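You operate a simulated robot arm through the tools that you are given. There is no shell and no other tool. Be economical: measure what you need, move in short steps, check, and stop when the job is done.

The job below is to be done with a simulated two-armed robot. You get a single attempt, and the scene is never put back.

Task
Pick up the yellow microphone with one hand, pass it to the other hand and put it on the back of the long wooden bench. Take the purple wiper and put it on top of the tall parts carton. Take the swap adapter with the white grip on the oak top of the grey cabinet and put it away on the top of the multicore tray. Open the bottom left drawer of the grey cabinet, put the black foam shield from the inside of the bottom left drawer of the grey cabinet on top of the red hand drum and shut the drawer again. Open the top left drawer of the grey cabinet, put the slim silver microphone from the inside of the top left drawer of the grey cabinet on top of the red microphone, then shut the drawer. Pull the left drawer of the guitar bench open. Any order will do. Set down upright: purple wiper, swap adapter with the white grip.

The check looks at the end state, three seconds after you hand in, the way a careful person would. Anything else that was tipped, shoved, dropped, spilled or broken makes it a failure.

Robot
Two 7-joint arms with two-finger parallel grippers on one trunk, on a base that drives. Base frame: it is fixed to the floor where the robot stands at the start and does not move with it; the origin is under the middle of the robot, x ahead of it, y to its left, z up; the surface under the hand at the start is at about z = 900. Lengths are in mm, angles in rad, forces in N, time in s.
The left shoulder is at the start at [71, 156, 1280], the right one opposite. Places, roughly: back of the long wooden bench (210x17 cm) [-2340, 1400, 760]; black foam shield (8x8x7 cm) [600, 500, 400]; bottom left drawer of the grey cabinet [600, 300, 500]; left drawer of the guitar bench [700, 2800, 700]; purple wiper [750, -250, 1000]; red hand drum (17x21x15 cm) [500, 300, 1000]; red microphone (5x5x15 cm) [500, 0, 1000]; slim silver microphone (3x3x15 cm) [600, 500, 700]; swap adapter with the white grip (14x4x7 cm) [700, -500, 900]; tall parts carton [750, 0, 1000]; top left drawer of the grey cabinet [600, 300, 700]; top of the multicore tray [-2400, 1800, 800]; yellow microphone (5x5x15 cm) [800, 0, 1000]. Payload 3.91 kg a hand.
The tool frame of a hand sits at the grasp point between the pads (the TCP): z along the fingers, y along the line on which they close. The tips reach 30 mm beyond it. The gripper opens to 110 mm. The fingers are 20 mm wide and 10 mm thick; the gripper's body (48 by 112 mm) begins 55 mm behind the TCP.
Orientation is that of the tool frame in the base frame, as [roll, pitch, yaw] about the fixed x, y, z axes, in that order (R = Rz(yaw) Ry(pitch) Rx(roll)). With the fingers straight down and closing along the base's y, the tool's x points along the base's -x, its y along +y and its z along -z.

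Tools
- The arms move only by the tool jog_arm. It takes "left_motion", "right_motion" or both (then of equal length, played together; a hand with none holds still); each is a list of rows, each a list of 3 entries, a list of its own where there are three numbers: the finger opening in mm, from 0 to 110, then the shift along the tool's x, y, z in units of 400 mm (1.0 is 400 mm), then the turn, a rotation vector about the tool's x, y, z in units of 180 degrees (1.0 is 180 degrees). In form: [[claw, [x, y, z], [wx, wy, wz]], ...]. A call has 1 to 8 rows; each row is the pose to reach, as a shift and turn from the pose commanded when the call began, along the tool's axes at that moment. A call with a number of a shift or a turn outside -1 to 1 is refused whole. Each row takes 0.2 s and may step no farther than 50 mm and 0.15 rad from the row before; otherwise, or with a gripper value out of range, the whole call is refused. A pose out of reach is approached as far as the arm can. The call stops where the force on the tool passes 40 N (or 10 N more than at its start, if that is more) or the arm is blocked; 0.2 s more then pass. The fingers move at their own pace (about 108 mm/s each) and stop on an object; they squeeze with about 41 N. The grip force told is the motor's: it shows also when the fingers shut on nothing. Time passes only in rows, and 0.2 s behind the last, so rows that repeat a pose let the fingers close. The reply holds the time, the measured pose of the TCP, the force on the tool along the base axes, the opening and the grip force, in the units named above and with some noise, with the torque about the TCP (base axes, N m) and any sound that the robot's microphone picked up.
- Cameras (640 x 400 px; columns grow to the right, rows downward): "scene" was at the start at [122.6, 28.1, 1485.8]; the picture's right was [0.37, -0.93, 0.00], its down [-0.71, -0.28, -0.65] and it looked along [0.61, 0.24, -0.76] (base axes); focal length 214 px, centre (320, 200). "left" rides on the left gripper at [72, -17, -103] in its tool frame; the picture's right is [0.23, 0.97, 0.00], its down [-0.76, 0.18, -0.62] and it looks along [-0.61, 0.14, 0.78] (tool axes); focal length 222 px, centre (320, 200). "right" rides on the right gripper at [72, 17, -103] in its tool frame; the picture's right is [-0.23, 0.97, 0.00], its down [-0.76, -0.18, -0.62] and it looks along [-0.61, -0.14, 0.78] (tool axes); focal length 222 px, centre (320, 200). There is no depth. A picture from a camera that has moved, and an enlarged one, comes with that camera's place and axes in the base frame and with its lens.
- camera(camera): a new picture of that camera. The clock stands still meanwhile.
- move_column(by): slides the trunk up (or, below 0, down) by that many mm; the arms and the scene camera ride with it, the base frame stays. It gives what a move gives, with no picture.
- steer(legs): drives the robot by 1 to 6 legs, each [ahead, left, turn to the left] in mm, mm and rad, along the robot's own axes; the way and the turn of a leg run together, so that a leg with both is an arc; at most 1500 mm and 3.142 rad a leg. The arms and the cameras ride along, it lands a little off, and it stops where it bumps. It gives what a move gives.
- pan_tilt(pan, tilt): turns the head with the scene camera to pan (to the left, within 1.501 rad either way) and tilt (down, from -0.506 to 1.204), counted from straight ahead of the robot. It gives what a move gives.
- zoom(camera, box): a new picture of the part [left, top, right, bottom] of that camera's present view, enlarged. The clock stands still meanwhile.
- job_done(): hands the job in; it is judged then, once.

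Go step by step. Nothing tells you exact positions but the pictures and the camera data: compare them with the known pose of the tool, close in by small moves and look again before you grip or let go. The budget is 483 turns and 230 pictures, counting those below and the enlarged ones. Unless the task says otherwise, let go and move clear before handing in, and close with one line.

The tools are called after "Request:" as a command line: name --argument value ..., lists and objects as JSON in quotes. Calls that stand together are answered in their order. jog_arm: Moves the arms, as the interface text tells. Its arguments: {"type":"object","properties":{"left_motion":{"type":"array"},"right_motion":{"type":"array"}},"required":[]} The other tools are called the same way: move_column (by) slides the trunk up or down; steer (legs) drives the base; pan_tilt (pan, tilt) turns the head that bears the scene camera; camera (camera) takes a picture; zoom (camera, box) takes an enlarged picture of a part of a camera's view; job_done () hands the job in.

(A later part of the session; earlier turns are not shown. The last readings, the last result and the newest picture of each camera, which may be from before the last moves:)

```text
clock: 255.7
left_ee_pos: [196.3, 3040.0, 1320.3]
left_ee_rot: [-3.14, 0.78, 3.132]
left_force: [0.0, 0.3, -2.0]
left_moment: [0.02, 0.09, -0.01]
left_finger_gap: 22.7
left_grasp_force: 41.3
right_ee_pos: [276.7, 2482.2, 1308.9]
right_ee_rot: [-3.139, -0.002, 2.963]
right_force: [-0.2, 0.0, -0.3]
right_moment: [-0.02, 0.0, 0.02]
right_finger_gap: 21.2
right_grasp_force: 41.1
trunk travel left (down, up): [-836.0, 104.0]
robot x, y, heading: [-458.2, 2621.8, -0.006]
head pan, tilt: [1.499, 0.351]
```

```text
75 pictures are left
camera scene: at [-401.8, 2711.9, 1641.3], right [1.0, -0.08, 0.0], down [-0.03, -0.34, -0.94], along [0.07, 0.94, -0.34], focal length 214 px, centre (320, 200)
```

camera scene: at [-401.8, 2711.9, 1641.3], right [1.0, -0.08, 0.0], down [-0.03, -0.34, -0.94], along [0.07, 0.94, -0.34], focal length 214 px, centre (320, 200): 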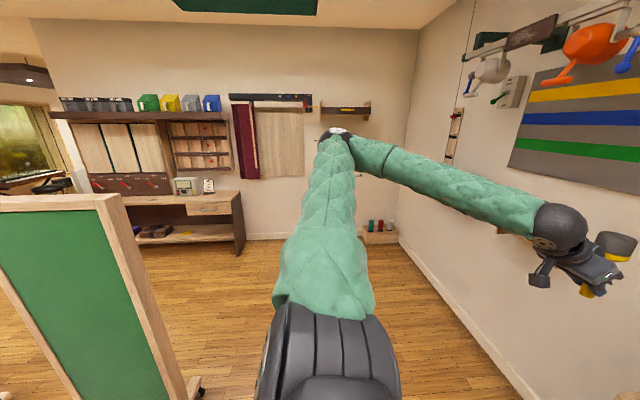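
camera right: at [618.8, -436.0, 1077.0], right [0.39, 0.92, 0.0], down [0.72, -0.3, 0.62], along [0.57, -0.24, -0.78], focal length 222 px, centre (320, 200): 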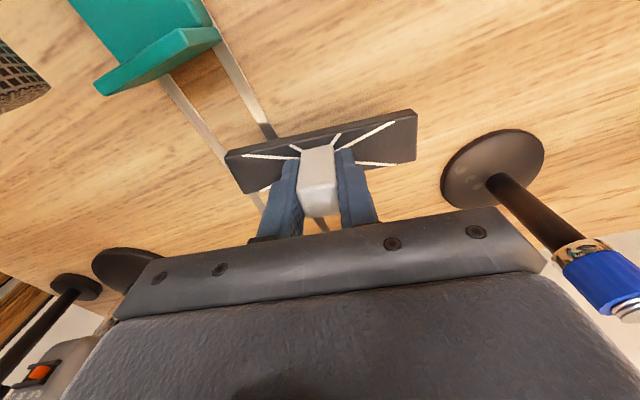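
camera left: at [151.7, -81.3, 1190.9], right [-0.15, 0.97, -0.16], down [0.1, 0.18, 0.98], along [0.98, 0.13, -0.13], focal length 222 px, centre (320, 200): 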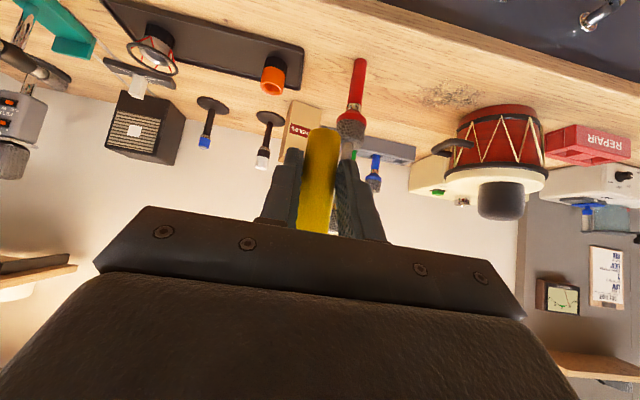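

Room is sufficient; turn around to face the rear area.

Request:
steer --legs '[[0, 0, 1.571], [0, 0, 1.571]]'

Request:
pan_tilt --pan 0.5 --tilt 0.4

Request:
camera --camera "scene"

```text
clock: 263.9
left_ee_pos: [-1093.1, 2165.0, 1319.6]
left_ee_rot: [-3.14, 0.78, 0.043]
left_force: [0.6, -0.2, -3.1]
left_moment: [0.0, -0.07, 0.02]
left_finger_gap: 22.6
left_grasp_force: 40.8
right_ee_pos: [-1201.6, 2718.4, 1310.3]
right_ee_rot: [-3.14, -0.001, -0.126]
right_force: [-0.2, -0.6, -1.0]
right_moment: [0.01, -0.03, -0.02]
right_finger_gap: 21.0
right_grasp_force: 40.8
trunk travel left (down, up): [-836.0, 104.0]
robot x, y, heading: [-458.4, 2620.4, -3.096]
head pan, tilt: [1.499, 0.351]
```

```text
clock: 265.1
left_ee_pos: [-1092.4, 2163.6, 1318.7]
left_ee_rot: [-3.14, 0.78, 0.043]
left_force: [0.3, -0.2, -3.0]
left_moment: [0.01, -0.02, -0.03]
left_finger_gap: 22.8
left_grasp_force: 40.7
right_ee_pos: [-1202.7, 2717.7, 1309.0]
right_ee_rot: [-3.14, -0.002, -0.126]
right_force: [-0.3, -0.2, -0.6]
right_moment: [-0.01, 0.03, 0.03]
right_finger_gap: 21.3
right_grasp_force: 40.9
trunk travel left (down, up): [-836.0, 104.0]
robot x, y, heading: [-458.0, 2618.5, -3.096]
head pan, tilt: [0.499, 0.4]
```

```text
74 pictures are left
camera scene: at [-590.3, 2568.3, 1636.7], right [-0.52, 0.85, 0.0], down [0.33, 0.2, -0.92], along [-0.79, -0.48, -0.39], focal length 214 px, centre (320, 200)
```

scene: 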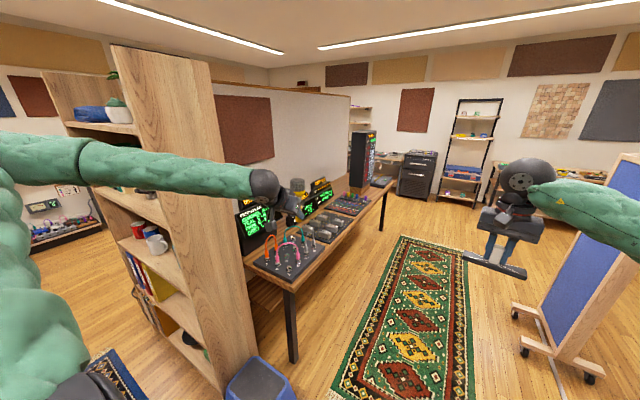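

The long bench runs along x behind the bookshelf, facing +y. I drive west 1400 mm, then turn to face it.

Request:
steer --legs '[[1400, 0, 0]]'

Request:
camera --camera "scene"

```text
clock: 272.1
left_ee_pos: [-2506.8, 2146.6, 1321.5]
left_ee_rot: [-3.139, 0.78, 0.008]
left_force: [-0.2, -0.2, -2.3]
left_moment: [0.02, -0.06, 0.01]
left_finger_gap: 22.8
left_grasp_force: 40.9
right_ee_pos: [-2598.3, 2702.7, 1308.7]
right_ee_rot: [-3.139, -0.002, -0.159]
right_force: [0.6, 0.6, -0.5]
right_moment: [-0.03, 0.01, 0.01]
right_finger_gap: 21.3
right_grasp_force: 41.2
trunk travel left (down, up): [-836.0, 104.0]
robot x, y, heading: [-1860.0, 2580.2, -3.13]
head pan, tilt: [0.499, 0.4]
```

```text
73 pictures are left
camera scene: at [-1991.1, 2532.1, 1636.7], right [-0.49, 0.87, 0.0], down [0.34, 0.19, -0.92], along [-0.8, -0.45, -0.39], focal length 214 px, centre (320, 200)
```

scene: 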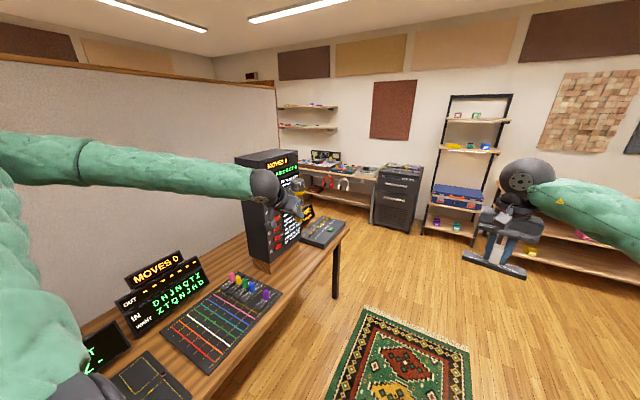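

Turn left to face the bench.

Request:
steer --legs '[[0, 0, 1.56]]'

Request:
pan_tilt --pan -0.35 --tilt 0.6

Request:
camera --camera "scene"

```text
clock: 276.3
left_ee_pos: [-1433.9, 1926.9, 1320.1]
left_ee_rot: [-3.14, 0.78, 1.57]
left_force: [0.3, -0.8, -2.6]
left_moment: [0.07, 0.01, -0.02]
left_finger_gap: 22.8
left_grasp_force: 40.9
right_ee_pos: [-1989.7, 1841.2, 1309.3]
right_ee_rot: [-3.14, -0.002, 1.401]
right_force: [0.2, 0.2, -1.5]
right_moment: [-0.01, -0.01, -0.01]
right_finger_gap: 21.5
right_grasp_force: 40.8
trunk travel left (down, up): [-836.0, 104.0]
robot x, y, heading: [-1857.5, 2578.8, -1.568]
head pan, tilt: [0.499, 0.4]
```

```text
clock: 277.5
left_ee_pos: [-1433.2, 1926.4, 1319.9]
left_ee_rot: [-3.139, 0.781, 1.57]
left_force: [0.2, 0.2, -2.6]
left_moment: [0.03, -0.01, -0.05]
left_finger_gap: 22.9
left_grasp_force: 41.3
right_ee_pos: [-1989.8, 1841.6, 1309.2]
right_ee_rot: [-3.141, -0.003, 1.401]
right_force: [-0.8, 0.4, -1.7]
right_moment: [0.0, -0.02, 0.0]
right_finger_gap: 21.3
right_grasp_force: 40.5
trunk travel left (down, up): [-836.0, 104.0]
robot x, y, heading: [-1859.0, 2577.2, -1.568]
head pan, tilt: [-0.351, 0.6]
```

```text
72 pictures are left
camera scene: at [-1888.9, 2444.1, 1618.5], right [-0.94, 0.34, 0.0], down [0.19, 0.53, -0.82], along [-0.28, -0.78, -0.57], focal length 214 px, centre (320, 200)
```

scene: 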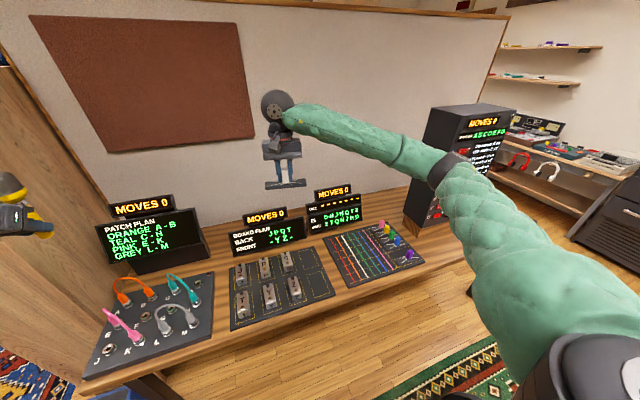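

The colour-lined board is the multicore tray near [-2420,1850]; the back strip lies by the displays at y≈1400. Strafe right 480 mm and look closer.

Request:
steer --legs '[[0, -480, 0]]'

Request:
pan_tilt --pan 0.0 --tilt 0.75

Request:
camera --camera "scene"

Request:
camera --camera "right"

```text
clock: 280.4
left_ee_pos: [-1916.4, 1926.1, 1319.9]
left_ee_rot: [-3.138, 0.78, 1.575]
left_force: [-0.2, 0.6, -2.4]
left_moment: [0.06, -0.01, 0.02]
left_finger_gap: 22.8
left_grasp_force: 40.9
right_ee_pos: [-2473.0, 1838.7, 1310.4]
right_ee_rot: [-3.141, -0.003, 1.405]
right_force: [0.4, 0.5, -0.6]
right_moment: [0.01, -0.01, -0.01]
right_finger_gap: 21.4
right_grasp_force: 41.1
trunk travel left (down, up): [-836.0, 104.0]
robot x, y, heading: [-2343.1, 2574.9, -1.568]
head pan, tilt: [-0.351, 0.6]
```

```text
clock: 281.2
left_ee_pos: [-1917.8, 1924.4, 1320.7]
left_ee_rot: [-3.139, 0.781, 1.575]
left_force: [-0.5, 0.0, -2.2]
left_moment: [0.05, -0.02, -0.01]
left_finger_gap: 22.6
left_grasp_force: 41.1
right_ee_pos: [-2473.7, 1837.5, 1308.8]
right_ee_rot: [-3.139, -0.001, 1.405]
right_force: [0.5, 0.2, -0.6]
right_moment: [0.02, 0.0, 0.01]
right_finger_gap: 21.1
right_grasp_force: 41.2
trunk travel left (down, up): [-836.0, 104.0]
robot x, y, heading: [-2345.2, 2576.5, -1.563]
head pan, tilt: [0.0, 0.75]
```

```text
71 pictures are left
camera scene: at [-2344.6, 2442.2, 1605.6], right [-1.0, -0.01, 0.0], down [0.0, 0.68, -0.73], along [0.0, -0.73, -0.68], focal length 214 px, centre (320, 200)
```

scene: 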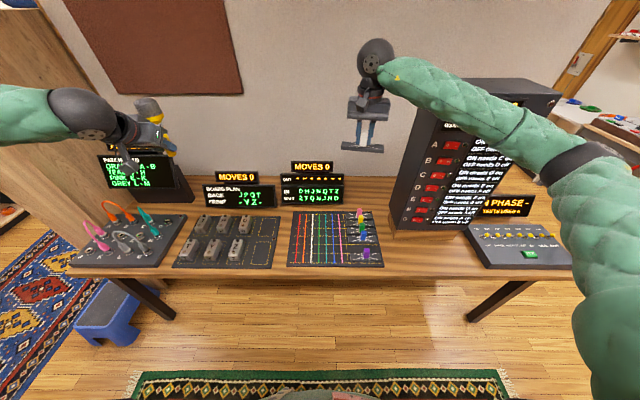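

```text
70 pictures are left
camera right: at [-2445.2, 1906.9, 1413.4], right [0.92, -0.38, 0.0], down [-0.3, -0.72, 0.62], along [-0.24, -0.57, -0.78], focal length 222 px, centre (320, 200)
```

right: 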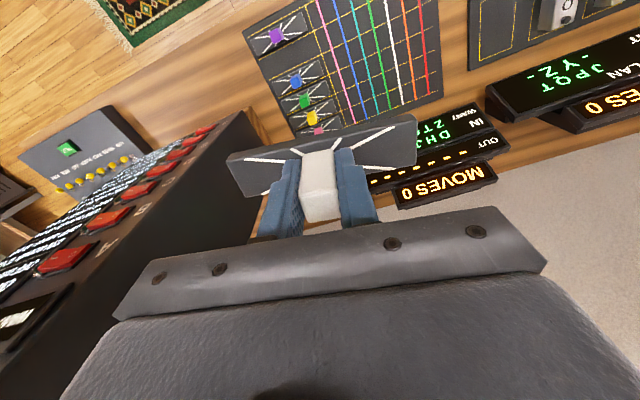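

Request:
zoom --camera "scene" --box '[270, 150, 410, 280]'

Request:
zoom --camera "right" --box '[230, 0, 450, 150]'

```text
3.08 times, centred on (340, 215) of scene
camera zoom: at [-2344.6, 2442.2, 1605.6], right [-1.0, -0.01, 0.0], down [0.0, 0.68, -0.73], along [0.0, -0.73, -0.68], focal length 660 px, centre (258, 154)
```

zoom: 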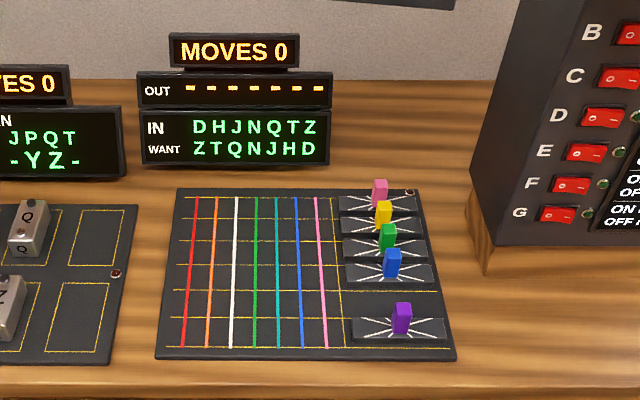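

```text
2.67 times, centred on (340, 75) of right
camera zoom: at [-2445.2, 1906.9, 1413.4], right [0.92, -0.38, 0.0], down [-0.3, -0.72, 0.62], along [-0.24, -0.57, -0.78], focal length 592 px, centre (267, 533)
```

zoom: 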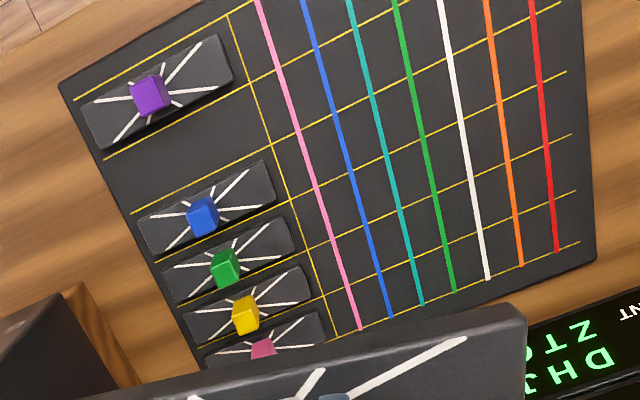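

The tray's matrix area is free; I'll set the adapter in it near [-2390,1840], avoiding the neighbouring adapters. Align and lower.

Request:
jog_arm --right_motion '[[0, [0.01, 0.07, 0.03], [0, 0, -0.02]], [0, [0.02, 0.14, 0.08], [0, 0, -0.04]], [0, [0.039, 0.204, 0.16], [0, 0, -0.053]], [0, [0.039, 0.204, 0.27], [0, 0, -0.053]], [0, [0.039, 0.204, 0.39], [0, 0, -0.053]], [0, [0.039, 0.204, 0.51], [0, 0, -0.053]], [0, [0.039, 0.204, 0.63], [0, 0, -0.053]], [0, [0.039, 0.204, 0.75], [0, 0, -0.053]]]'

Request:
camera --camera "scene"

Request:
camera --camera "right"

```text
clock: 283.0
left_ee_pos: [-1916.3, 1925.3, 1319.7]
left_ee_rot: [-3.139, 0.779, 1.573]
left_force: [-0.6, -0.3, -2.7]
left_moment: [0.05, 0.0, 0.05]
left_finger_gap: 22.8
left_grasp_force: 40.7
right_ee_pos: [-2390.2, 1838.2, 1009.0]
right_ee_rot: [-3.14, -0.002, 1.572]
right_force: [0.7, 0.0, -1.2]
right_moment: [-0.05, -0.02, -0.01]
right_finger_gap: 21.2
right_grasp_force: 40.8
trunk travel left (down, up): [-836.0, 104.0]
robot x, y, heading: [-2344.2, 2572.7, -1.563]
head pan, tilt: [0.0, 0.75]
```

```text
67 pictures are left
camera scene: at [-2344.4, 2441.5, 1605.6], right [-1.0, -0.01, 0.0], down [0.0, 0.68, -0.73], along [0.0, -0.73, -0.68], focal length 214 px, centre (320, 200)
```

scene: 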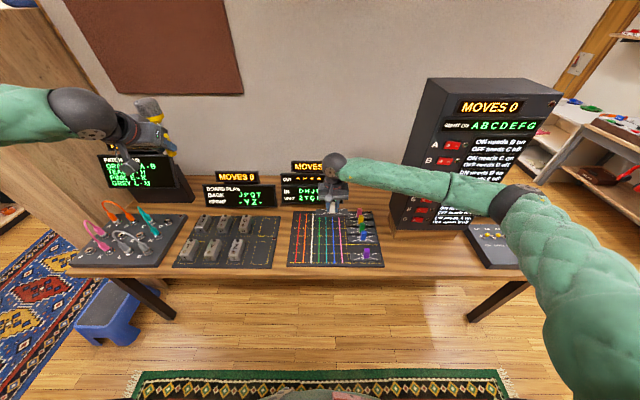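

```text
66 pictures are left
camera right: at [-2372.8, 1910.5, 1112.8], right [0.97, -0.23, 0.0], down [-0.18, -0.76, 0.62], along [-0.14, -0.61, -0.78], focal length 222 px, centre (320, 200)
```

right: 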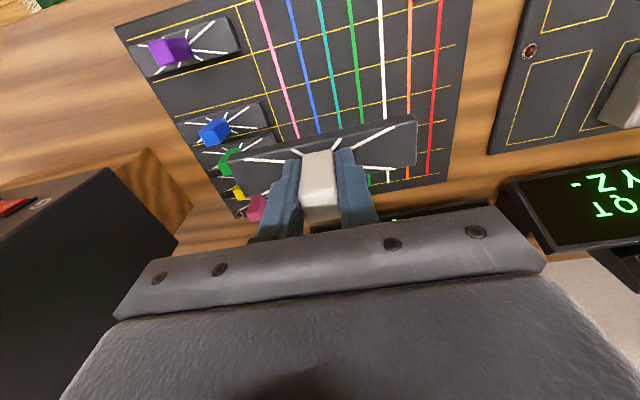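

Shift 30 mm further from the stored adapters and descend to about 25 mm above.

Request:
jog_arm --right_motion '[[0, [0, 0.075, 0.09], [0, 0, 0]], [0, [0, 0.075, 0.2], [0, 0, 0]], [0, [0, 0.075, 0.3], [0, 0, 0]], [0, [0, 0.075, 0.345], [0, 0, 0]]]'

Request:
zoom --camera "scene" --box '[270, 180, 400, 280]'

```text
clock: 284.0
left_ee_pos: [-1916.6, 1924.9, 1319.5]
left_ee_rot: [-3.139, 0.779, 1.574]
left_force: [-0.5, 0.0, -3.2]
left_moment: [0.09, -0.03, -0.01]
left_finger_gap: 22.8
left_grasp_force: 41.2
right_ee_pos: [-2358.7, 1841.6, 870.8]
right_ee_rot: [-3.141, -0.001, 1.571]
right_force: [0.2, 0.4, -0.5]
right_moment: [0.02, -0.02, -0.01]
right_finger_gap: 21.4
right_grasp_force: 41.1
trunk travel left (down, up): [-836.0, 104.0]
robot x, y, heading: [-2340.6, 2573.9, -1.561]
head pan, tilt: [0.0, 0.75]
```

```text
4.00 times, centred on (335, 230) of scene
camera zoom: at [-2343.3, 2441.5, 1605.5], right [-1.0, -0.01, 0.0], down [-0.01, 0.68, -0.73], along [0.0, -0.73, -0.68], focal length 858 px, centre (260, 80)
```

zoom: 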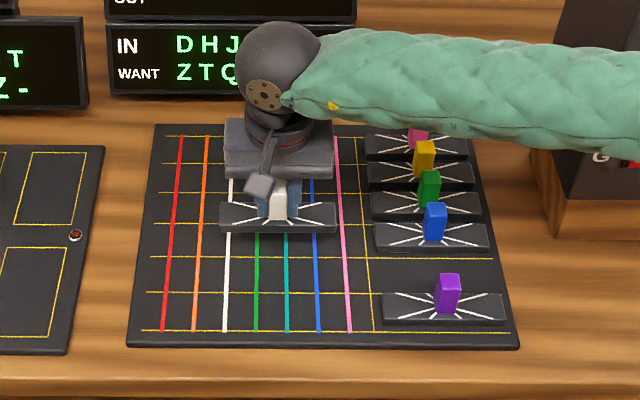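

Request:
jog_arm --right_motion '[[0, [0, 0, 0.02], [0, 0, 0]], [0, [0, 0, 0.035], [0, 0, 0]]]'

Request:
jog_arm --right_motion '[[0, [0, 0, 0.01], [0, 0, 0]]]'

Request:
jog_arm --right_motion '[[0, [0, 0, 0.01], [0, 0, 0]]]'

Request:
jog_arm --right_motion '[[0, [0, 0, 0.01], [0, 0, 0]]]'

```text
clock: 284.6
left_ee_pos: [-1916.1, 1925.6, 1320.5]
left_ee_rot: [-3.141, 0.781, 1.575]
left_force: [-0.4, 0.0, -2.4]
left_moment: [0.07, -0.02, -0.02]
left_finger_gap: 22.7
left_grasp_force: 41.4
right_ee_pos: [-2359.4, 1840.7, 857.2]
right_ee_rot: [-3.141, -0.001, 1.573]
right_force: [0.8, 0.4, -0.5]
right_moment: [0.0, 0.0, 0.04]
right_finger_gap: 21.4
right_grasp_force: 40.8
trunk travel left (down, up): [-836.0, 104.0]
robot x, y, heading: [-2342.8, 2578.0, -1.56]
head pan, tilt: [0.0, 0.75]
```

```text
clock: 285.0
left_ee_pos: [-1915.8, 1925.9, 1320.1]
left_ee_rot: [-3.141, 0.781, 1.575]
left_force: [-1.2, -0.2, -2.3]
left_moment: [0.09, 0.01, 0.0]
left_finger_gap: 22.8
left_grasp_force: 41.2
right_ee_pos: [-2359.3, 1842.4, 852.4]
right_ee_rot: [-3.139, -0.005, 1.572]
right_force: [0.5, 0.7, -0.9]
right_moment: [-0.01, 0.02, 0.03]
right_finger_gap: 21.6
right_grasp_force: 41.3
trunk travel left (down, up): [-836.0, 104.0]
robot x, y, heading: [-2345.1, 2580.2, -1.563]
head pan, tilt: [0.0, 0.75]
```

```text
clock: 285.4
left_ee_pos: [-1915.8, 1925.8, 1318.7]
left_ee_rot: [-3.141, 0.781, 1.575]
left_force: [0.7, -0.3, -2.0]
left_moment: [0.04, 0.03, -0.02]
left_finger_gap: 22.6
left_grasp_force: 41.1
right_ee_pos: [-2360.8, 1840.4, 849.5]
right_ee_rot: [-3.139, -0.003, 1.573]
right_force: [0.1, -0.7, -1.1]
right_moment: [-0.02, -0.01, 0.0]
right_finger_gap: 21.3
right_grasp_force: 40.9
trunk travel left (down, up): [-836.0, 104.0]
robot x, y, heading: [-2344.2, 2575.4, -1.566]
head pan, tilt: [0.0, 0.75]
```

```text
clock: 285.8
left_ee_pos: [-1914.8, 1925.5, 1319.8]
left_ee_rot: [-3.14, 0.78, 1.573]
left_force: [-0.4, -0.2, -3.5]
left_moment: [0.03, -0.02, -0.02]
left_finger_gap: 22.8
left_grasp_force: 41.0
right_ee_pos: [-2360.7, 1840.3, 845.9]
right_ee_rot: [-3.139, -0.002, 1.572]
right_force: [0.8, 0.0, -1.1]
right_moment: [0.01, 0.0, 0.01]
right_finger_gap: 21.3
right_grasp_force: 41.2
trunk travel left (down, up): [-836.0, 104.0]
robot x, y, heading: [-2342.2, 2578.5, -1.563]
head pan, tilt: [0.0, 0.75]
```

Request:
zoom --camera "scene" --box '[300, 195, 380, 260]'

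Request:
jog_arm --right_motion '[[0, [0, 0, 0.009], [0, 0, 0]]]'

Request:
jog_arm --right_motion '[[0, [0, 0, 0.009], [0, 0, 0]]]'

Request:
jog_arm --right_motion '[[0, [0, 0, 0.009], [0, 0, 0]]]'

```text
6.15 times, centred on (340, 228) of scene
camera zoom: at [-2344.1, 2442.2, 1605.6], right [-1.0, -0.01, 0.0], down [0.0, 0.68, -0.73], along [0.0, -0.73, -0.68], focal length 1320 px, centre (197, 31)
```

zoom: 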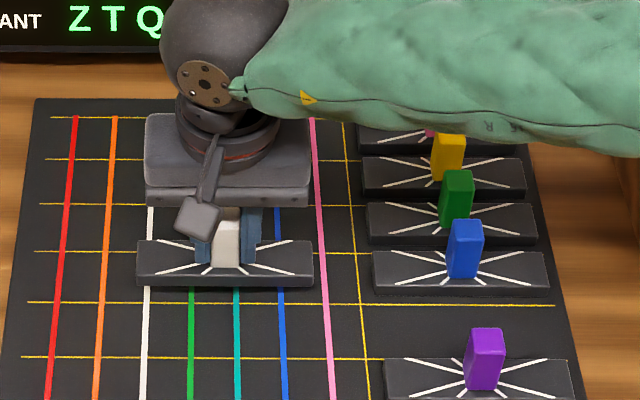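

```text
clock: 286.2
left_ee_pos: [-1916.5, 1926.4, 1319.5]
left_ee_rot: [-3.141, 0.779, 1.575]
left_force: [0.6, 0.3, -3.3]
left_moment: [0.03, -0.01, 0.02]
left_finger_gap: 22.6
left_grasp_force: 41.3
right_ee_pos: [-2361.0, 1841.5, 841.7]
right_ee_rot: [3.141, -0.001, 1.572]
right_force: [-0.8, 0.5, -0.6]
right_moment: [0.0, 0.0, -0.04]
right_finger_gap: 21.6
right_grasp_force: 41.0
trunk travel left (down, up): [-836.0, 104.0]
robot x, y, heading: [-2345.7, 2579.2, -1.567]
head pan, tilt: [0.0, 0.75]
```

```text
clock: 286.6
left_ee_pos: [-1913.9, 1925.0, 1319.9]
left_ee_rot: [-3.138, 0.781, 1.574]
left_force: [0.3, 0.0, -3.2]
left_moment: [0.05, 0.02, 0.0]
left_finger_gap: 22.6
left_grasp_force: 40.7
right_ee_pos: [-2360.9, 1841.3, 837.7]
right_ee_rot: [3.141, -0.002, 1.571]
right_force: [0.0, -0.3, 0.1]
right_moment: [-0.02, -0.02, 0.05]
right_finger_gap: 21.7
right_grasp_force: 40.5
trunk travel left (down, up): [-836.0, 104.0]
robot x, y, heading: [-2346.7, 2577.9, -1.561]
head pan, tilt: [0.0, 0.75]
```

```text
clock: 287.0
left_ee_pos: [-1916.8, 1925.4, 1320.3]
left_ee_rot: [-3.139, 0.78, 1.574]
left_force: [0.1, -0.6, -3.4]
left_moment: [0.09, -0.04, 0.0]
left_finger_gap: 22.6
left_grasp_force: 40.6
right_ee_pos: [-2360.3, 1842.0, 834.4]
right_ee_rot: [-3.14, -0.002, 1.572]
right_force: [0.2, 0.3, -1.4]
right_moment: [-0.03, -0.03, 0.01]
right_finger_gap: 21.3
right_grasp_force: 41.3
trunk travel left (down, up): [-836.0, 104.0]
robot x, y, heading: [-2347.1, 2577.4, -1.563]
head pan, tilt: [0.0, 0.75]
```

Request:
jog_arm --right_motion '[[0, [0, 0, 0.009], [0, 0, 0]]]'

Request:
jog_arm --right_motion '[[0, [0, 0, 0.008], [0, 0, 0]]]'

Request:
jog_arm --right_motion '[[0, [0, 0, 0.007], [0, 0, 0]]]'

```text
clock: 287.4
left_ee_pos: [-1916.3, 1925.5, 1320.0]
left_ee_rot: [-3.141, 0.78, 1.573]
left_force: [0.4, 0.0, -2.8]
left_moment: [0.05, -0.02, -0.05]
left_finger_gap: 22.5
left_grasp_force: 41.0
right_ee_pos: [-2360.4, 1841.2, 830.4]
right_ee_rot: [-3.14, -0.002, 1.574]
right_force: [0.2, -0.8, -1.4]
right_moment: [0.04, 0.02, 0.02]
right_finger_gap: 21.6
right_grasp_force: 40.8
trunk travel left (down, up): [-836.0, 104.0]
robot x, y, heading: [-2344.7, 2575.9, -1.561]
head pan, tilt: [0.0, 0.75]
```

```text
clock: 287.8
left_ee_pos: [-1915.0, 1925.4, 1319.8]
left_ee_rot: [-3.14, 0.778, 1.574]
left_force: [0.5, -0.5, -2.7]
left_moment: [0.09, 0.03, -0.01]
left_finger_gap: 22.6
left_grasp_force: 41.2
right_ee_pos: [-2360.8, 1842.0, 827.3]
right_ee_rot: [-3.14, -0.003, 1.573]
right_force: [0.6, -0.6, -1.2]
right_moment: [0.01, -0.02, 0.01]
right_finger_gap: 21.3
right_grasp_force: 40.7
trunk travel left (down, up): [-836.0, 104.0]
robot x, y, heading: [-2347.2, 2575.8, -1.57]
head pan, tilt: [0.0, 0.75]
```

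```text
clock: 288.2
left_ee_pos: [-1916.0, 1925.7, 1319.9]
left_ee_rot: [-3.139, 0.78, 1.574]
left_force: [-0.8, 0.5, -3.0]
left_moment: [0.07, 0.01, -0.02]
left_finger_gap: 22.6
left_grasp_force: 41.1
right_ee_pos: [-2360.1, 1841.2, 824.6]
right_ee_rot: [3.141, -0.001, 1.572]
right_force: [0.4, 0.0, -0.6]
right_moment: [0.01, -0.01, 0.03]
right_finger_gap: 21.2
right_grasp_force: 41.4
trunk travel left (down, up): [-836.0, 104.0]
robot x, y, heading: [-2347.0, 2573.6, -1.564]
head pan, tilt: [0.0, 0.75]
```

Request:
zoom --camera "scene" --box '[300, 205, 360, 255]'

Request:
jog_arm --right_motion '[[0, [0, 0, 0.006], [0, 0, 0]]]'

Request:
jog_arm --right_motion '[[0, [0, 0, 0.006], [0, 0, 0]]]'

```text
8.00 times, centred on (330, 230) of scene
camera zoom: at [-2344.1, 2442.1, 1605.6], right [-1.0, -0.01, 0.0], down [0.0, 0.68, -0.73], along [0.0, -0.73, -0.68], focal length 1716 px, centre (240, -40)
```

zoom: 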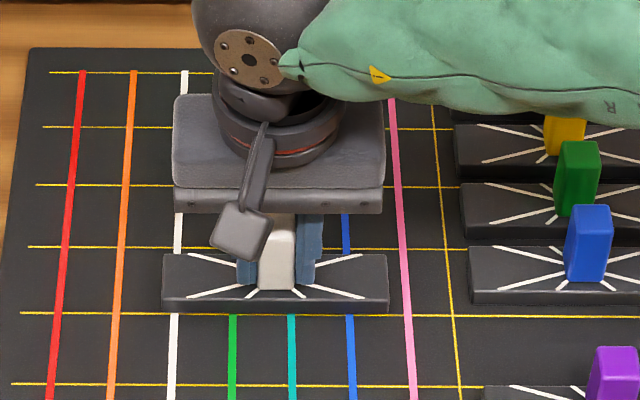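

```text
clock: 288.6
left_ee_pos: [-1915.4, 1925.4, 1320.0]
left_ee_rot: [-3.139, 0.781, 1.574]
left_force: [-0.3, 0.0, -3.6]
left_moment: [0.03, 0.0, 0.0]
left_finger_gap: 23.1
left_grasp_force: 40.9
right_ee_pos: [-2360.1, 1841.5, 823.0]
right_ee_rot: [-3.14, 0.0, 1.572]
right_force: [0.2, 0.4, -1.3]
right_moment: [0.02, 0.0, 0.03]
right_finger_gap: 21.5
right_grasp_force: 40.7
trunk travel left (down, up): [-836.0, 104.0]
robot x, y, heading: [-2349.4, 2577.2, -1.564]
head pan, tilt: [0.0, 0.75]
```

```text
clock: 289.0
left_ee_pos: [-1917.2, 1927.6, 1320.3]
left_ee_rot: [-3.138, 0.78, 1.575]
left_force: [-0.1, 0.2, -3.2]
left_moment: [0.1, 0.0, -0.01]
left_finger_gap: 23.0
left_grasp_force: 41.0
right_ee_pos: [-2361.1, 1842.3, 820.8]
right_ee_rot: [-3.141, -0.002, 1.572]
right_force: [-1.0, -0.8, 4.2]
right_moment: [-0.08, -0.05, -0.01]
right_finger_gap: 21.5
right_grasp_force: 41.1
trunk travel left (down, up): [-836.0, 104.0]
robot x, y, heading: [-2346.2, 2574.6, -1.562]
head pan, tilt: [0.0, 0.75]
```

Contact. Release and lift away.

Request:
jog_arm --right_motion '[[30, [0, 0, 0.001], [0, 0, 0]], [45, [0, 0, 0], [0, 0, 0]], [45, [0, 0, -0.05], [0, 0, 0]], [45, [0, 0, -0.15], [0, 0, 0]], [45, [0, 0, -0.27], [0, 0, 0]], [45, [0, 0, -0.39], [0, 0, 0]], [45, [0, 0, -0.51], [0, 0, 0]], [45, [0, 0, -0.63], [0, 0, 0]]]'

Request:
camera --camera "scene"

```text
clock: 290.8
left_ee_pos: [-1915.9, 1927.4, 1320.2]
left_ee_rot: [-3.139, 0.78, 1.574]
left_force: [0.8, -0.7, -2.4]
left_moment: [0.06, 0.0, -0.04]
left_finger_gap: 23.0
left_grasp_force: 41.8
right_ee_pos: [-2361.9, 1842.7, 1073.4]
right_ee_rot: [-3.14, -0.002, 1.573]
right_force: [-0.4, 0.5, -0.1]
right_moment: [0.01, 0.0, 0.03]
right_finger_gap: 45.0
right_grasp_force: 0.1
trunk travel left (down, up): [-836.0, 104.0]
robot x, y, heading: [-2343.4, 2576.7, -1.565]
head pan, tilt: [0.0, 0.75]
```

```text
62 pictures are left
camera scene: at [-2343.9, 2443.2, 1605.6], right [-1.0, -0.01, 0.0], down [0.0, 0.68, -0.73], along [0.0, -0.73, -0.68], focal length 214 px, centre (320, 200)
```

scene: 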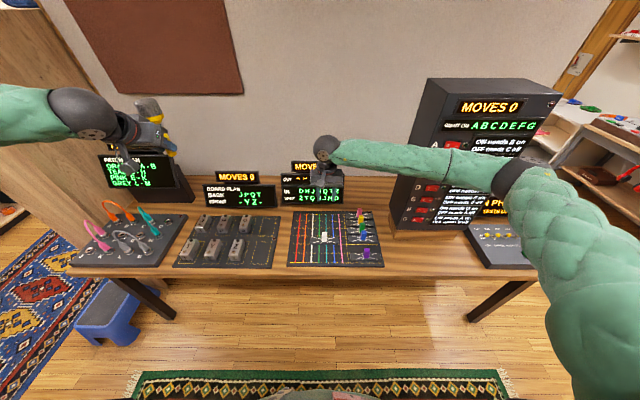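

The adapter stands on the tray. Now for the mic: a free spot on the back strip is around [-2610,1420], between the third display and the tower. First retract the right arm.

Request:
jog_arm --right_motion '[[45, [0.03, -0.05, -0.1], [0, 0, 0]], [45, [0.06, -0.12, -0.19], [0, 0, 0]], [45, [0.1, -0.2, -0.27], [0, 0, 0]], [45, [0.15, -0.29, -0.34], [0, 0, 0]], [45, [0.2, -0.38, -0.4], [0, 0, 0]], [45, [0.25, -0.47, -0.46], [0, 0, 0]], [45, [0.3, -0.56, -0.52], [0, 0, 0]], [45, [0.36, -0.65, -0.58], [0, 0, 0]]]'

Request:
steer --legs '[[0, -460, 0]]'

Request:
pan_tilt --pan 0.15 --tilt 0.7

Request:
camera --camera "scene"

```text
clock: 292.6
left_ee_pos: [-1916.4, 1927.9, 1321.1]
left_ee_rot: [-3.14, 0.781, 1.575]
left_force: [0.3, 0.5, -3.6]
left_moment: [0.1, 0.02, -0.01]
left_finger_gap: 22.8
left_grasp_force: 40.6
right_ee_pos: [-2622.8, 1985.4, 1309.7]
right_ee_rot: [-3.142, -0.002, 1.575]
right_force: [-0.9, 0.4, 0.4]
right_moment: [-0.06, -0.03, 0.01]
right_finger_gap: 45.2
right_grasp_force: 0.1
trunk travel left (down, up): [-836.0, 104.0]
robot x, y, heading: [-2347.0, 2575.5, -1.562]
head pan, tilt: [0.0, 0.75]
```

```text
clock: 295.3
left_ee_pos: [-2372.1, 1921.3, 1319.7]
left_ee_rot: [-3.139, 0.781, 1.573]
left_force: [-0.1, -0.5, -2.3]
left_moment: [0.08, 0.0, 0.02]
left_finger_gap: 22.8
left_grasp_force: 40.7
right_ee_pos: [-3078.0, 1984.8, 1307.2]
right_ee_rot: [-3.141, -0.002, 1.567]
right_force: [-0.5, 0.3, 0.4]
right_moment: [-0.01, 0.01, -0.01]
right_finger_gap: 44.9
right_grasp_force: 0.1
trunk travel left (down, up): [-836.0, 104.0]
robot x, y, heading: [-2798.5, 2569.4, -1.571]
head pan, tilt: [0.0, 0.75]
```

```text
clock: 296.0
left_ee_pos: [-2374.9, 1922.5, 1320.0]
left_ee_rot: [-3.14, 0.781, 1.569]
left_force: [-0.8, 0.6, -2.6]
left_moment: [0.11, 0.02, 0.0]
left_finger_gap: 22.6
left_grasp_force: 41.2
right_ee_pos: [-3079.2, 1985.0, 1307.5]
right_ee_rot: [-3.141, 0.0, 1.567]
right_force: [-0.2, -1.2, -0.7]
right_moment: [0.04, 0.03, 0.02]
right_finger_gap: 45.1
right_grasp_force: 0.1
trunk travel left (down, up): [-836.0, 104.0]
robot x, y, heading: [-2799.2, 2572.6, -1.563]
head pan, tilt: [0.15, 0.7]
```

```text
61 pictures are left
camera scene: at [-2787.6, 2439.3, 1609.8], right [-0.99, -0.15, 0.0], down [-0.1, 0.64, -0.76], along [0.12, -0.76, -0.64], focal length 214 px, centre (320, 200)
```

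scene: 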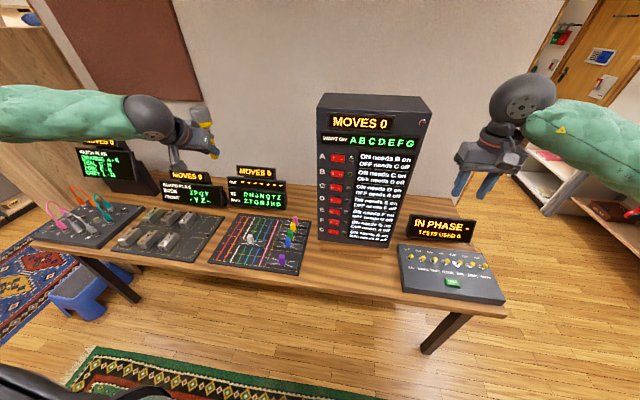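

The gap between display 3 and the tower at y≈1440 is about 215 mm wide around x≈-2560. Drive forward 145 mm and bring the left hand above it.

Request:
steer --legs '[[145, 0, 0]]'

Request:
camera --camera "left"

```text
clock: 297.4
left_ee_pos: [-2374.3, 1778.2, 1321.1]
left_ee_rot: [-3.14, 0.781, 1.568]
left_force: [0.1, 0.8, -2.4]
left_moment: [0.04, 0.0, 0.0]
left_finger_gap: 22.7
left_grasp_force: 41.8
right_ee_pos: [-3080.4, 1842.5, 1309.1]
right_ee_rot: [-3.14, 0.0, 1.565]
right_force: [0.3, 0.0, 0.6]
right_moment: [0.0, -0.02, -0.02]
right_finger_gap: 44.8
right_grasp_force: 0.1
trunk travel left (down, up): [-836.0, 104.0]
robot x, y, heading: [-2802.0, 2432.5, -1.566]
head pan, tilt: [0.15, 0.7]
```

```text
60 pictures are left
camera left: at [-2392.0, 1902.2, 1344.7], right [0.97, 0.16, -0.16], down [0.18, -0.1, 0.98], along [0.14, -0.98, -0.13], focal length 222 px, centre (320, 200)
```

left: 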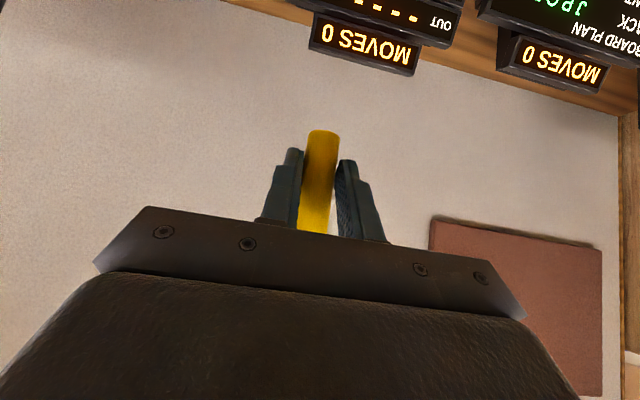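

Check that the mic hangs upright in the left hand, with a scene zoom from the side.

Request:
pan_tilt --pan 0.55 --tilt 0.35

Request:
zoom --camera "scene" --box '[250, 120, 410, 250]'

```text
clock: 298.2
left_ee_pos: [-2374.6, 1777.1, 1321.9]
left_ee_rot: [-3.141, 0.778, 1.567]
left_force: [0.1, -0.1, -3.3]
left_moment: [0.01, 0.01, 0.03]
left_finger_gap: 23.0
left_grasp_force: 41.3
right_ee_pos: [-3079.1, 1841.3, 1307.8]
right_ee_rot: [-3.14, -0.002, 1.565]
right_force: [0.5, -0.2, -0.2]
right_moment: [-0.01, 0.02, 0.01]
right_finger_gap: 45.0
right_grasp_force: 0.1
trunk travel left (down, up): [-836.0, 104.0]
robot x, y, heading: [-2799.3, 2431.0, -1.57]
head pan, tilt: [0.55, 0.351]
```

```text
3.08 times, centred on (330, 185) of scene
camera zoom: at [-2751.0, 2299.3, 1641.1], right [-0.85, -0.52, 0.0], down [-0.18, 0.29, -0.94], along [0.49, -0.8, -0.34], focal length 660 px, centre (289, 246)
```

zoom: 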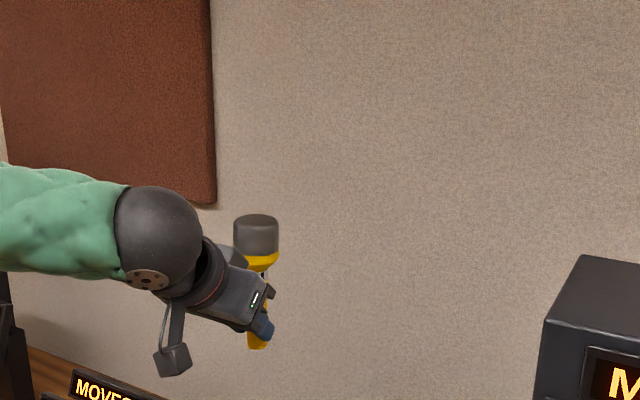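

The mic is upright, its bottom about 34 mm below the TCP. Move the left hand sideways and then forward over the spot, staying high.

Request:
jog_arm --left_motion '[[0, [0, -0.12, 0], [0, 0, 0]], [0, [0, -0.24, 0], [0, 0, 0]], [0, [0, -0.36, 0], [0, 0, 0]], [0, [0, -0.465, 0], [0, 0, 0]], [0, [-0.085, -0.465, 0.085], [0, 0, 0]], [0, [-0.17, -0.465, 0.17], [0, 0, 0]], [0, [-0.255, -0.465, 0.255], [0, 0, 0]], [0, [-0.34, -0.465, 0.34], [0, 0, 0]]]' --right_motion '[[45, [0.04, -0.02, -0.04], [0, 0, 0]], [45, [0.08, -0.04, -0.08], [0, 0, 0]], [45, [0.12, -0.06, -0.12], [0, 0, 0]], [45, [0.15, -0.08, -0.16], [0, 0, 0]], [45, [0.15, -0.08, -0.16], [0, 0, 0]], [45, [0.15, -0.08, -0.16], [0, 0, 0]], [45, [0.15, -0.08, -0.16], [0, 0, 0]], [45, [0.15, -0.08, -0.16], [0, 0, 0]]]'

Request:
pan_tilt --pan 0.15 --tilt 0.6

Request:
camera --camera "left"

Request:
camera --camera "scene"

```text
clock: 300.1
left_ee_pos: [-2563.7, 1582.9, 1317.5]
left_ee_rot: [-3.14, 0.778, 1.57]
left_force: [-0.2, 0.0, -3.0]
left_moment: [0.05, 0.02, 0.03]
left_finger_gap: 22.7
left_grasp_force: 40.8
right_ee_pos: [-3109.8, 1899.7, 1371.0]
right_ee_rot: [3.141, -0.005, 1.566]
right_force: [0.0, -0.6, -0.3]
right_moment: [-0.01, -0.05, 0.0]
right_finger_gap: 45.3
right_grasp_force: 0.1
trunk travel left (down, up): [-836.0, 104.0]
robot x, y, heading: [-2799.5, 2430.9, -1.571]
head pan, tilt: [0.55, 0.351]
```

```text
clock: 300.9
left_ee_pos: [-2564.0, 1585.9, 1319.9]
left_ee_rot: [-3.138, 0.781, 1.568]
left_force: [-0.4, 0.6, -2.1]
left_moment: [0.02, 0.01, 0.01]
left_finger_gap: 23.1
left_grasp_force: 41.4
right_ee_pos: [-3109.6, 1901.9, 1373.3]
right_ee_rot: [-3.139, -0.002, 1.566]
right_force: [0.8, -1.0, -0.5]
right_moment: [0.01, 0.02, -0.01]
right_finger_gap: 45.1
right_grasp_force: 0.0
trunk travel left (down, up): [-836.0, 104.0]
robot x, y, heading: [-2800.6, 2431.2, -1.569]
head pan, tilt: [0.15, 0.6]
```

```text
58 pictures are left
camera left: at [-2580.9, 1710.4, 1343.4], right [0.97, 0.16, -0.16], down [0.18, -0.1, 0.98], along [0.14, -0.98, -0.13], focal length 222 px, centre (320, 200)
```

left: 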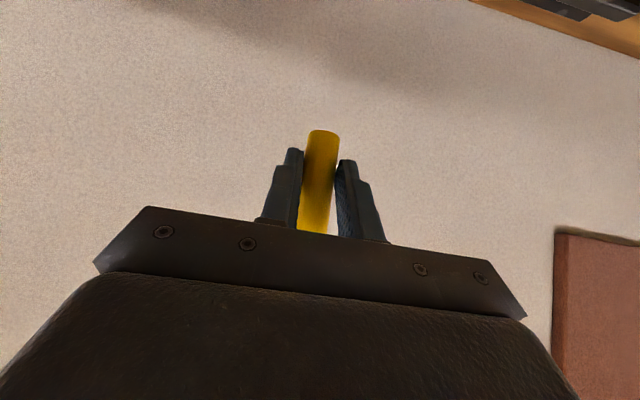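

```text
57 pictures are left
camera scene: at [-2786.5, 2292.3, 1618.6], right [-0.99, -0.15, 0.0], down [-0.08, 0.56, -0.83], along [0.12, -0.82, -0.56], focal length 214 px, centre (320, 200)
```

scene: 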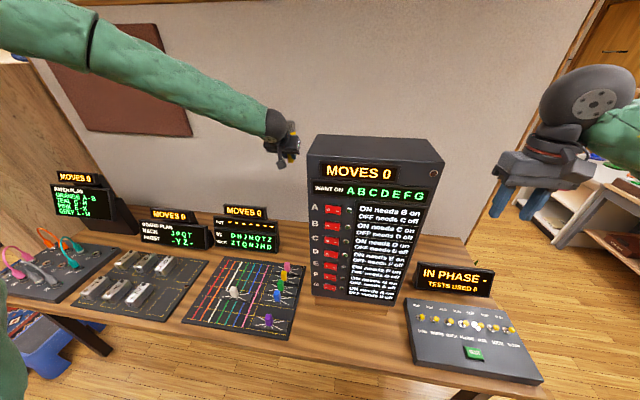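

Tower's left face is x≈-2655 and display 3 ends at x≈-2470; x=-2562 is the centre. Move forward to y=1450 at height, then lower the trunk 250 mm.

Request:
jog_arm --left_motion '[[0, [-0.08, 0.003, 0.08], [0, 0, 0]], [0, [-0.16, 0.003, 0.16], [0, 0, 0]], [0, [-0.242, 0.003, 0.239], [0, 0, 0]]]'

Request:
move_column --by -250

Request:
camera --camera "left"

Request:
camera --camera "scene"

```text
clock: 301.7
left_ee_pos: [-2560.9, 1447.1, 1316.3]
left_ee_rot: [-3.139, 0.779, 1.569]
left_force: [0.5, -0.9, -3.0]
left_moment: [0.08, 0.01, -0.02]
left_finger_gap: 22.7
left_grasp_force: 40.6
right_ee_pos: [-3108.1, 1900.4, 1373.5]
right_ee_rot: [-3.141, -0.004, 1.565]
right_force: [-0.2, -0.3, 0.2]
right_moment: [-0.01, -0.02, -0.01]
right_finger_gap: 45.1
right_grasp_force: 0.1
trunk travel left (down, up): [-836.0, 104.0]
robot x, y, heading: [-2800.5, 2432.6, -1.57]
head pan, tilt: [0.15, 0.6]
```

```text
clock: 304.3
left_ee_pos: [-2563.1, 1449.2, 1067.2]
left_ee_rot: [-3.14, 0.781, 1.568]
left_force: [0.5, 0.1, -2.4]
left_moment: [0.1, 0.02, 0.0]
left_finger_gap: 22.6
left_grasp_force: 41.0
right_ee_pos: [-3110.3, 1901.0, 1123.4]
right_ee_rot: [3.141, -0.003, 1.566]
right_force: [-0.6, 0.7, 0.5]
right_moment: [-0.01, 0.0, -0.02]
right_finger_gap: 44.9
right_grasp_force: 0.0
trunk travel left (down, up): [-586.0, 354.0]
robot x, y, heading: [-2801.8, 2431.9, -1.567]
head pan, tilt: [0.15, 0.6]
```

```text
56 pictures are left
camera left: at [-2579.3, 1572.5, 1091.3], right [0.97, 0.16, -0.16], down [0.18, -0.1, 0.98], along [0.14, -0.98, -0.13], focal length 222 px, centre (320, 200)
```

left: 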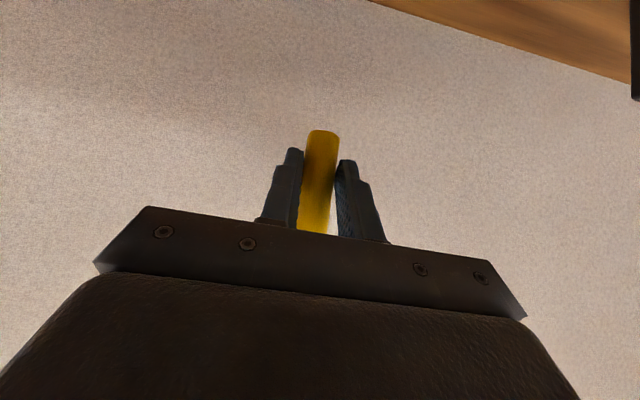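

```text
55 pictures are left
camera scene: at [-2786.6, 2291.7, 1368.5], right [-0.99, -0.15, 0.0], down [-0.08, 0.56, -0.82], along [0.12, -0.82, -0.57], focal length 214 px, centre (320, 200)
```

scene: 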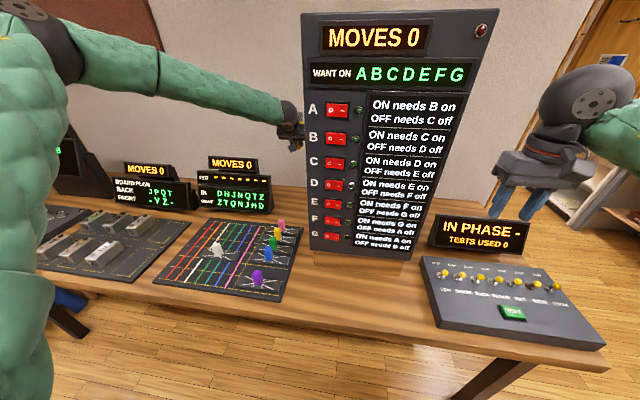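

Descend 200 mm vertically in the gap, then check.

Request:
jog_arm --left_motion '[[0, [0.07, 0.001, 0.071], [0, 0, 0]], [0, [0.14, 0.001, 0.142], [0, 0, 0]], [0, [0.21, 0.002, 0.213], [0, 0, 0]], [0, [0.28, 0.002, 0.284], [0, 0, 0]], [0, [0.35, 0.003, 0.355], [0, 0, 0]]]'

Request:
camera --camera "left"

Request:
zoom --camera "scene" --box '[190, 90, 350, 230]'

```text
clock: 305.5
left_ee_pos: [-2544.2, 1469.4, 884.6]
left_ee_rot: [-3.141, 0.781, 1.568]
left_force: [-0.3, 0.0, -2.7]
left_moment: [0.05, -0.01, -0.01]
left_finger_gap: 22.9
left_grasp_force: 40.8
left hand out of reach, approached as far as the arm can: row 4, 5
right_ee_pos: [-3110.9, 1902.4, 1123.2]
right_ee_rot: [-3.141, -0.002, 1.564]
right_force: [0.9, -0.8, 0.0]
right_moment: [-0.01, -0.01, 0.01]
right_finger_gap: 45.1
right_grasp_force: 0.1
trunk travel left (down, up): [-586.0, 354.0]
robot x, y, heading: [-2801.5, 2431.4, -1.574]
head pan, tilt: [0.15, 0.6]
```

```text
54 pictures are left
camera left: at [-2561.1, 1592.3, 907.6], right [0.97, 0.16, -0.16], down [0.18, -0.1, 0.98], along [0.14, -0.98, -0.13], focal length 222 px, centre (320, 200)
```

left: 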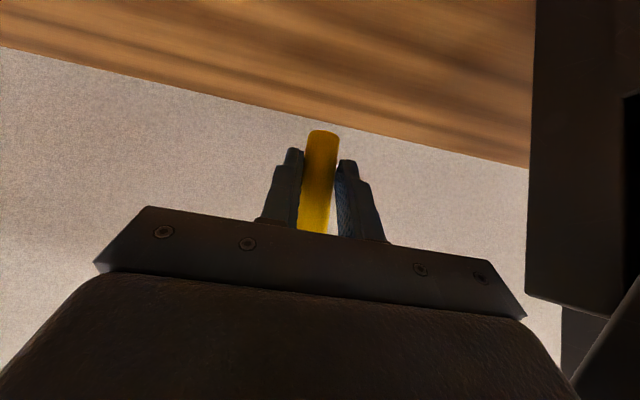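

```text
2.86 times, centred on (270, 160) of scene
camera zoom: at [-2786.5, 2291.6, 1368.5], right [-0.99, -0.15, 0.0], down [-0.08, 0.56, -0.82], along [0.12, -0.82, -0.57], focal length 613 px, centre (463, 314)
```

zoom: 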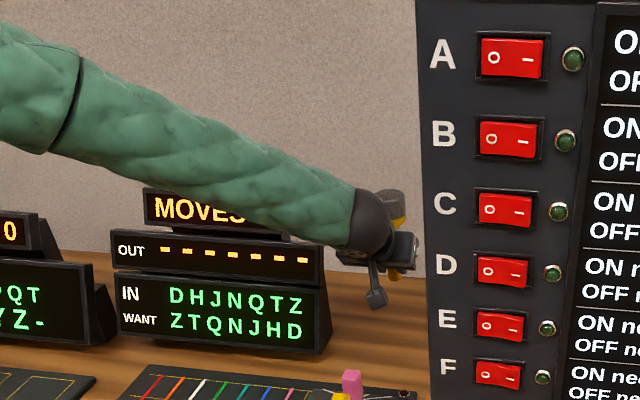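

Reach-limited here; I shift 14 mm back from display 3 and lower with the trunk instead.

Request:
jog_arm --left_motion '[[0, [0, -0.02, 0], [0, 0, 0]], [0, [0, -0.035, 0], [0, 0, 0]]]'

Request:
move_column --by -60

Request:
camera --camera "left"

Request:
zoom --camera "scene" --box '[190, 90, 350, 230]'

```text
clock: 306.1
left_ee_pos: [-2554.1, 1472.1, 887.8]
left_ee_rot: [-3.141, 0.779, 1.568]
left_force: [-0.4, 0.9, -3.2]
left_moment: [0.06, 0.01, 0.01]
left_finger_gap: 22.8
left_grasp_force: 41.0
left hand out of reach, approached as far as the arm can: row 1, 2
right_ee_pos: [-3110.1, 1901.2, 1123.4]
right_ee_rot: [3.139, -0.003, 1.565]
right_force: [0.5, -0.2, -0.6]
right_moment: [0.02, 0.03, -0.01]
right_finger_gap: 44.7
right_grasp_force: 0.0
trunk travel left (down, up): [-586.0, 354.0]
robot x, y, heading: [-2796.3, 2428.2, -1.569]
head pan, tilt: [0.15, 0.6]
```

```text
clock: 307.1
left_ee_pos: [-2553.6, 1473.3, 829.6]
left_ee_rot: [-3.139, 0.78, 1.567]
left_force: [0.2, 0.6, -2.3]
left_moment: [0.07, 0.02, 0.01]
left_finger_gap: 22.3
left_grasp_force: 40.9
right_ee_pos: [-3109.7, 1901.6, 1063.8]
right_ee_rot: [-3.141, -0.001, 1.566]
right_force: [0.3, 0.3, 0.4]
right_moment: [-0.02, 0.04, -0.02]
right_finger_gap: 44.9
right_grasp_force: 0.0
trunk travel left (down, up): [-526.0, 414.0]
robot x, y, heading: [-2798.8, 2431.2, -1.568]
head pan, tilt: [0.15, 0.6]
```

```text
52 pictures are left
camera left: at [-2571.3, 1596.9, 853.1], right [0.97, 0.16, -0.16], down [0.18, -0.1, 0.98], along [0.14, -0.98, -0.13], focal length 222 px, centre (320, 200)
```

left: 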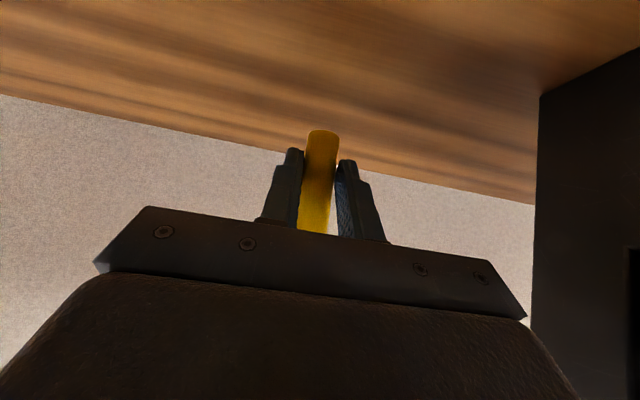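

```text
2.86 times, centred on (270, 160) of scene
camera zoom: at [-2786.6, 2291.9, 1308.6], right [-0.99, -0.15, 0.0], down [-0.08, 0.56, -0.82], along [0.12, -0.82, -0.57], focal length 613 px, centre (463, 314)
```

zoom: 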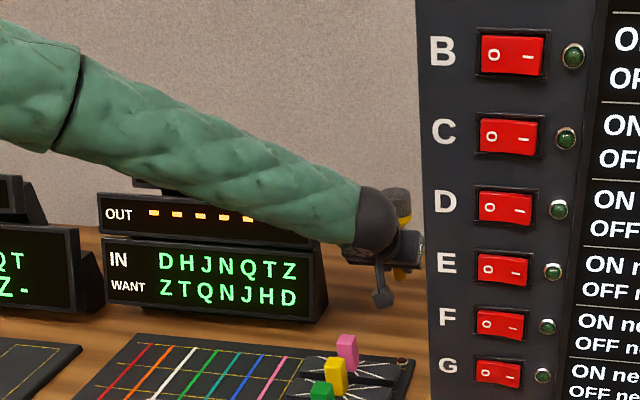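

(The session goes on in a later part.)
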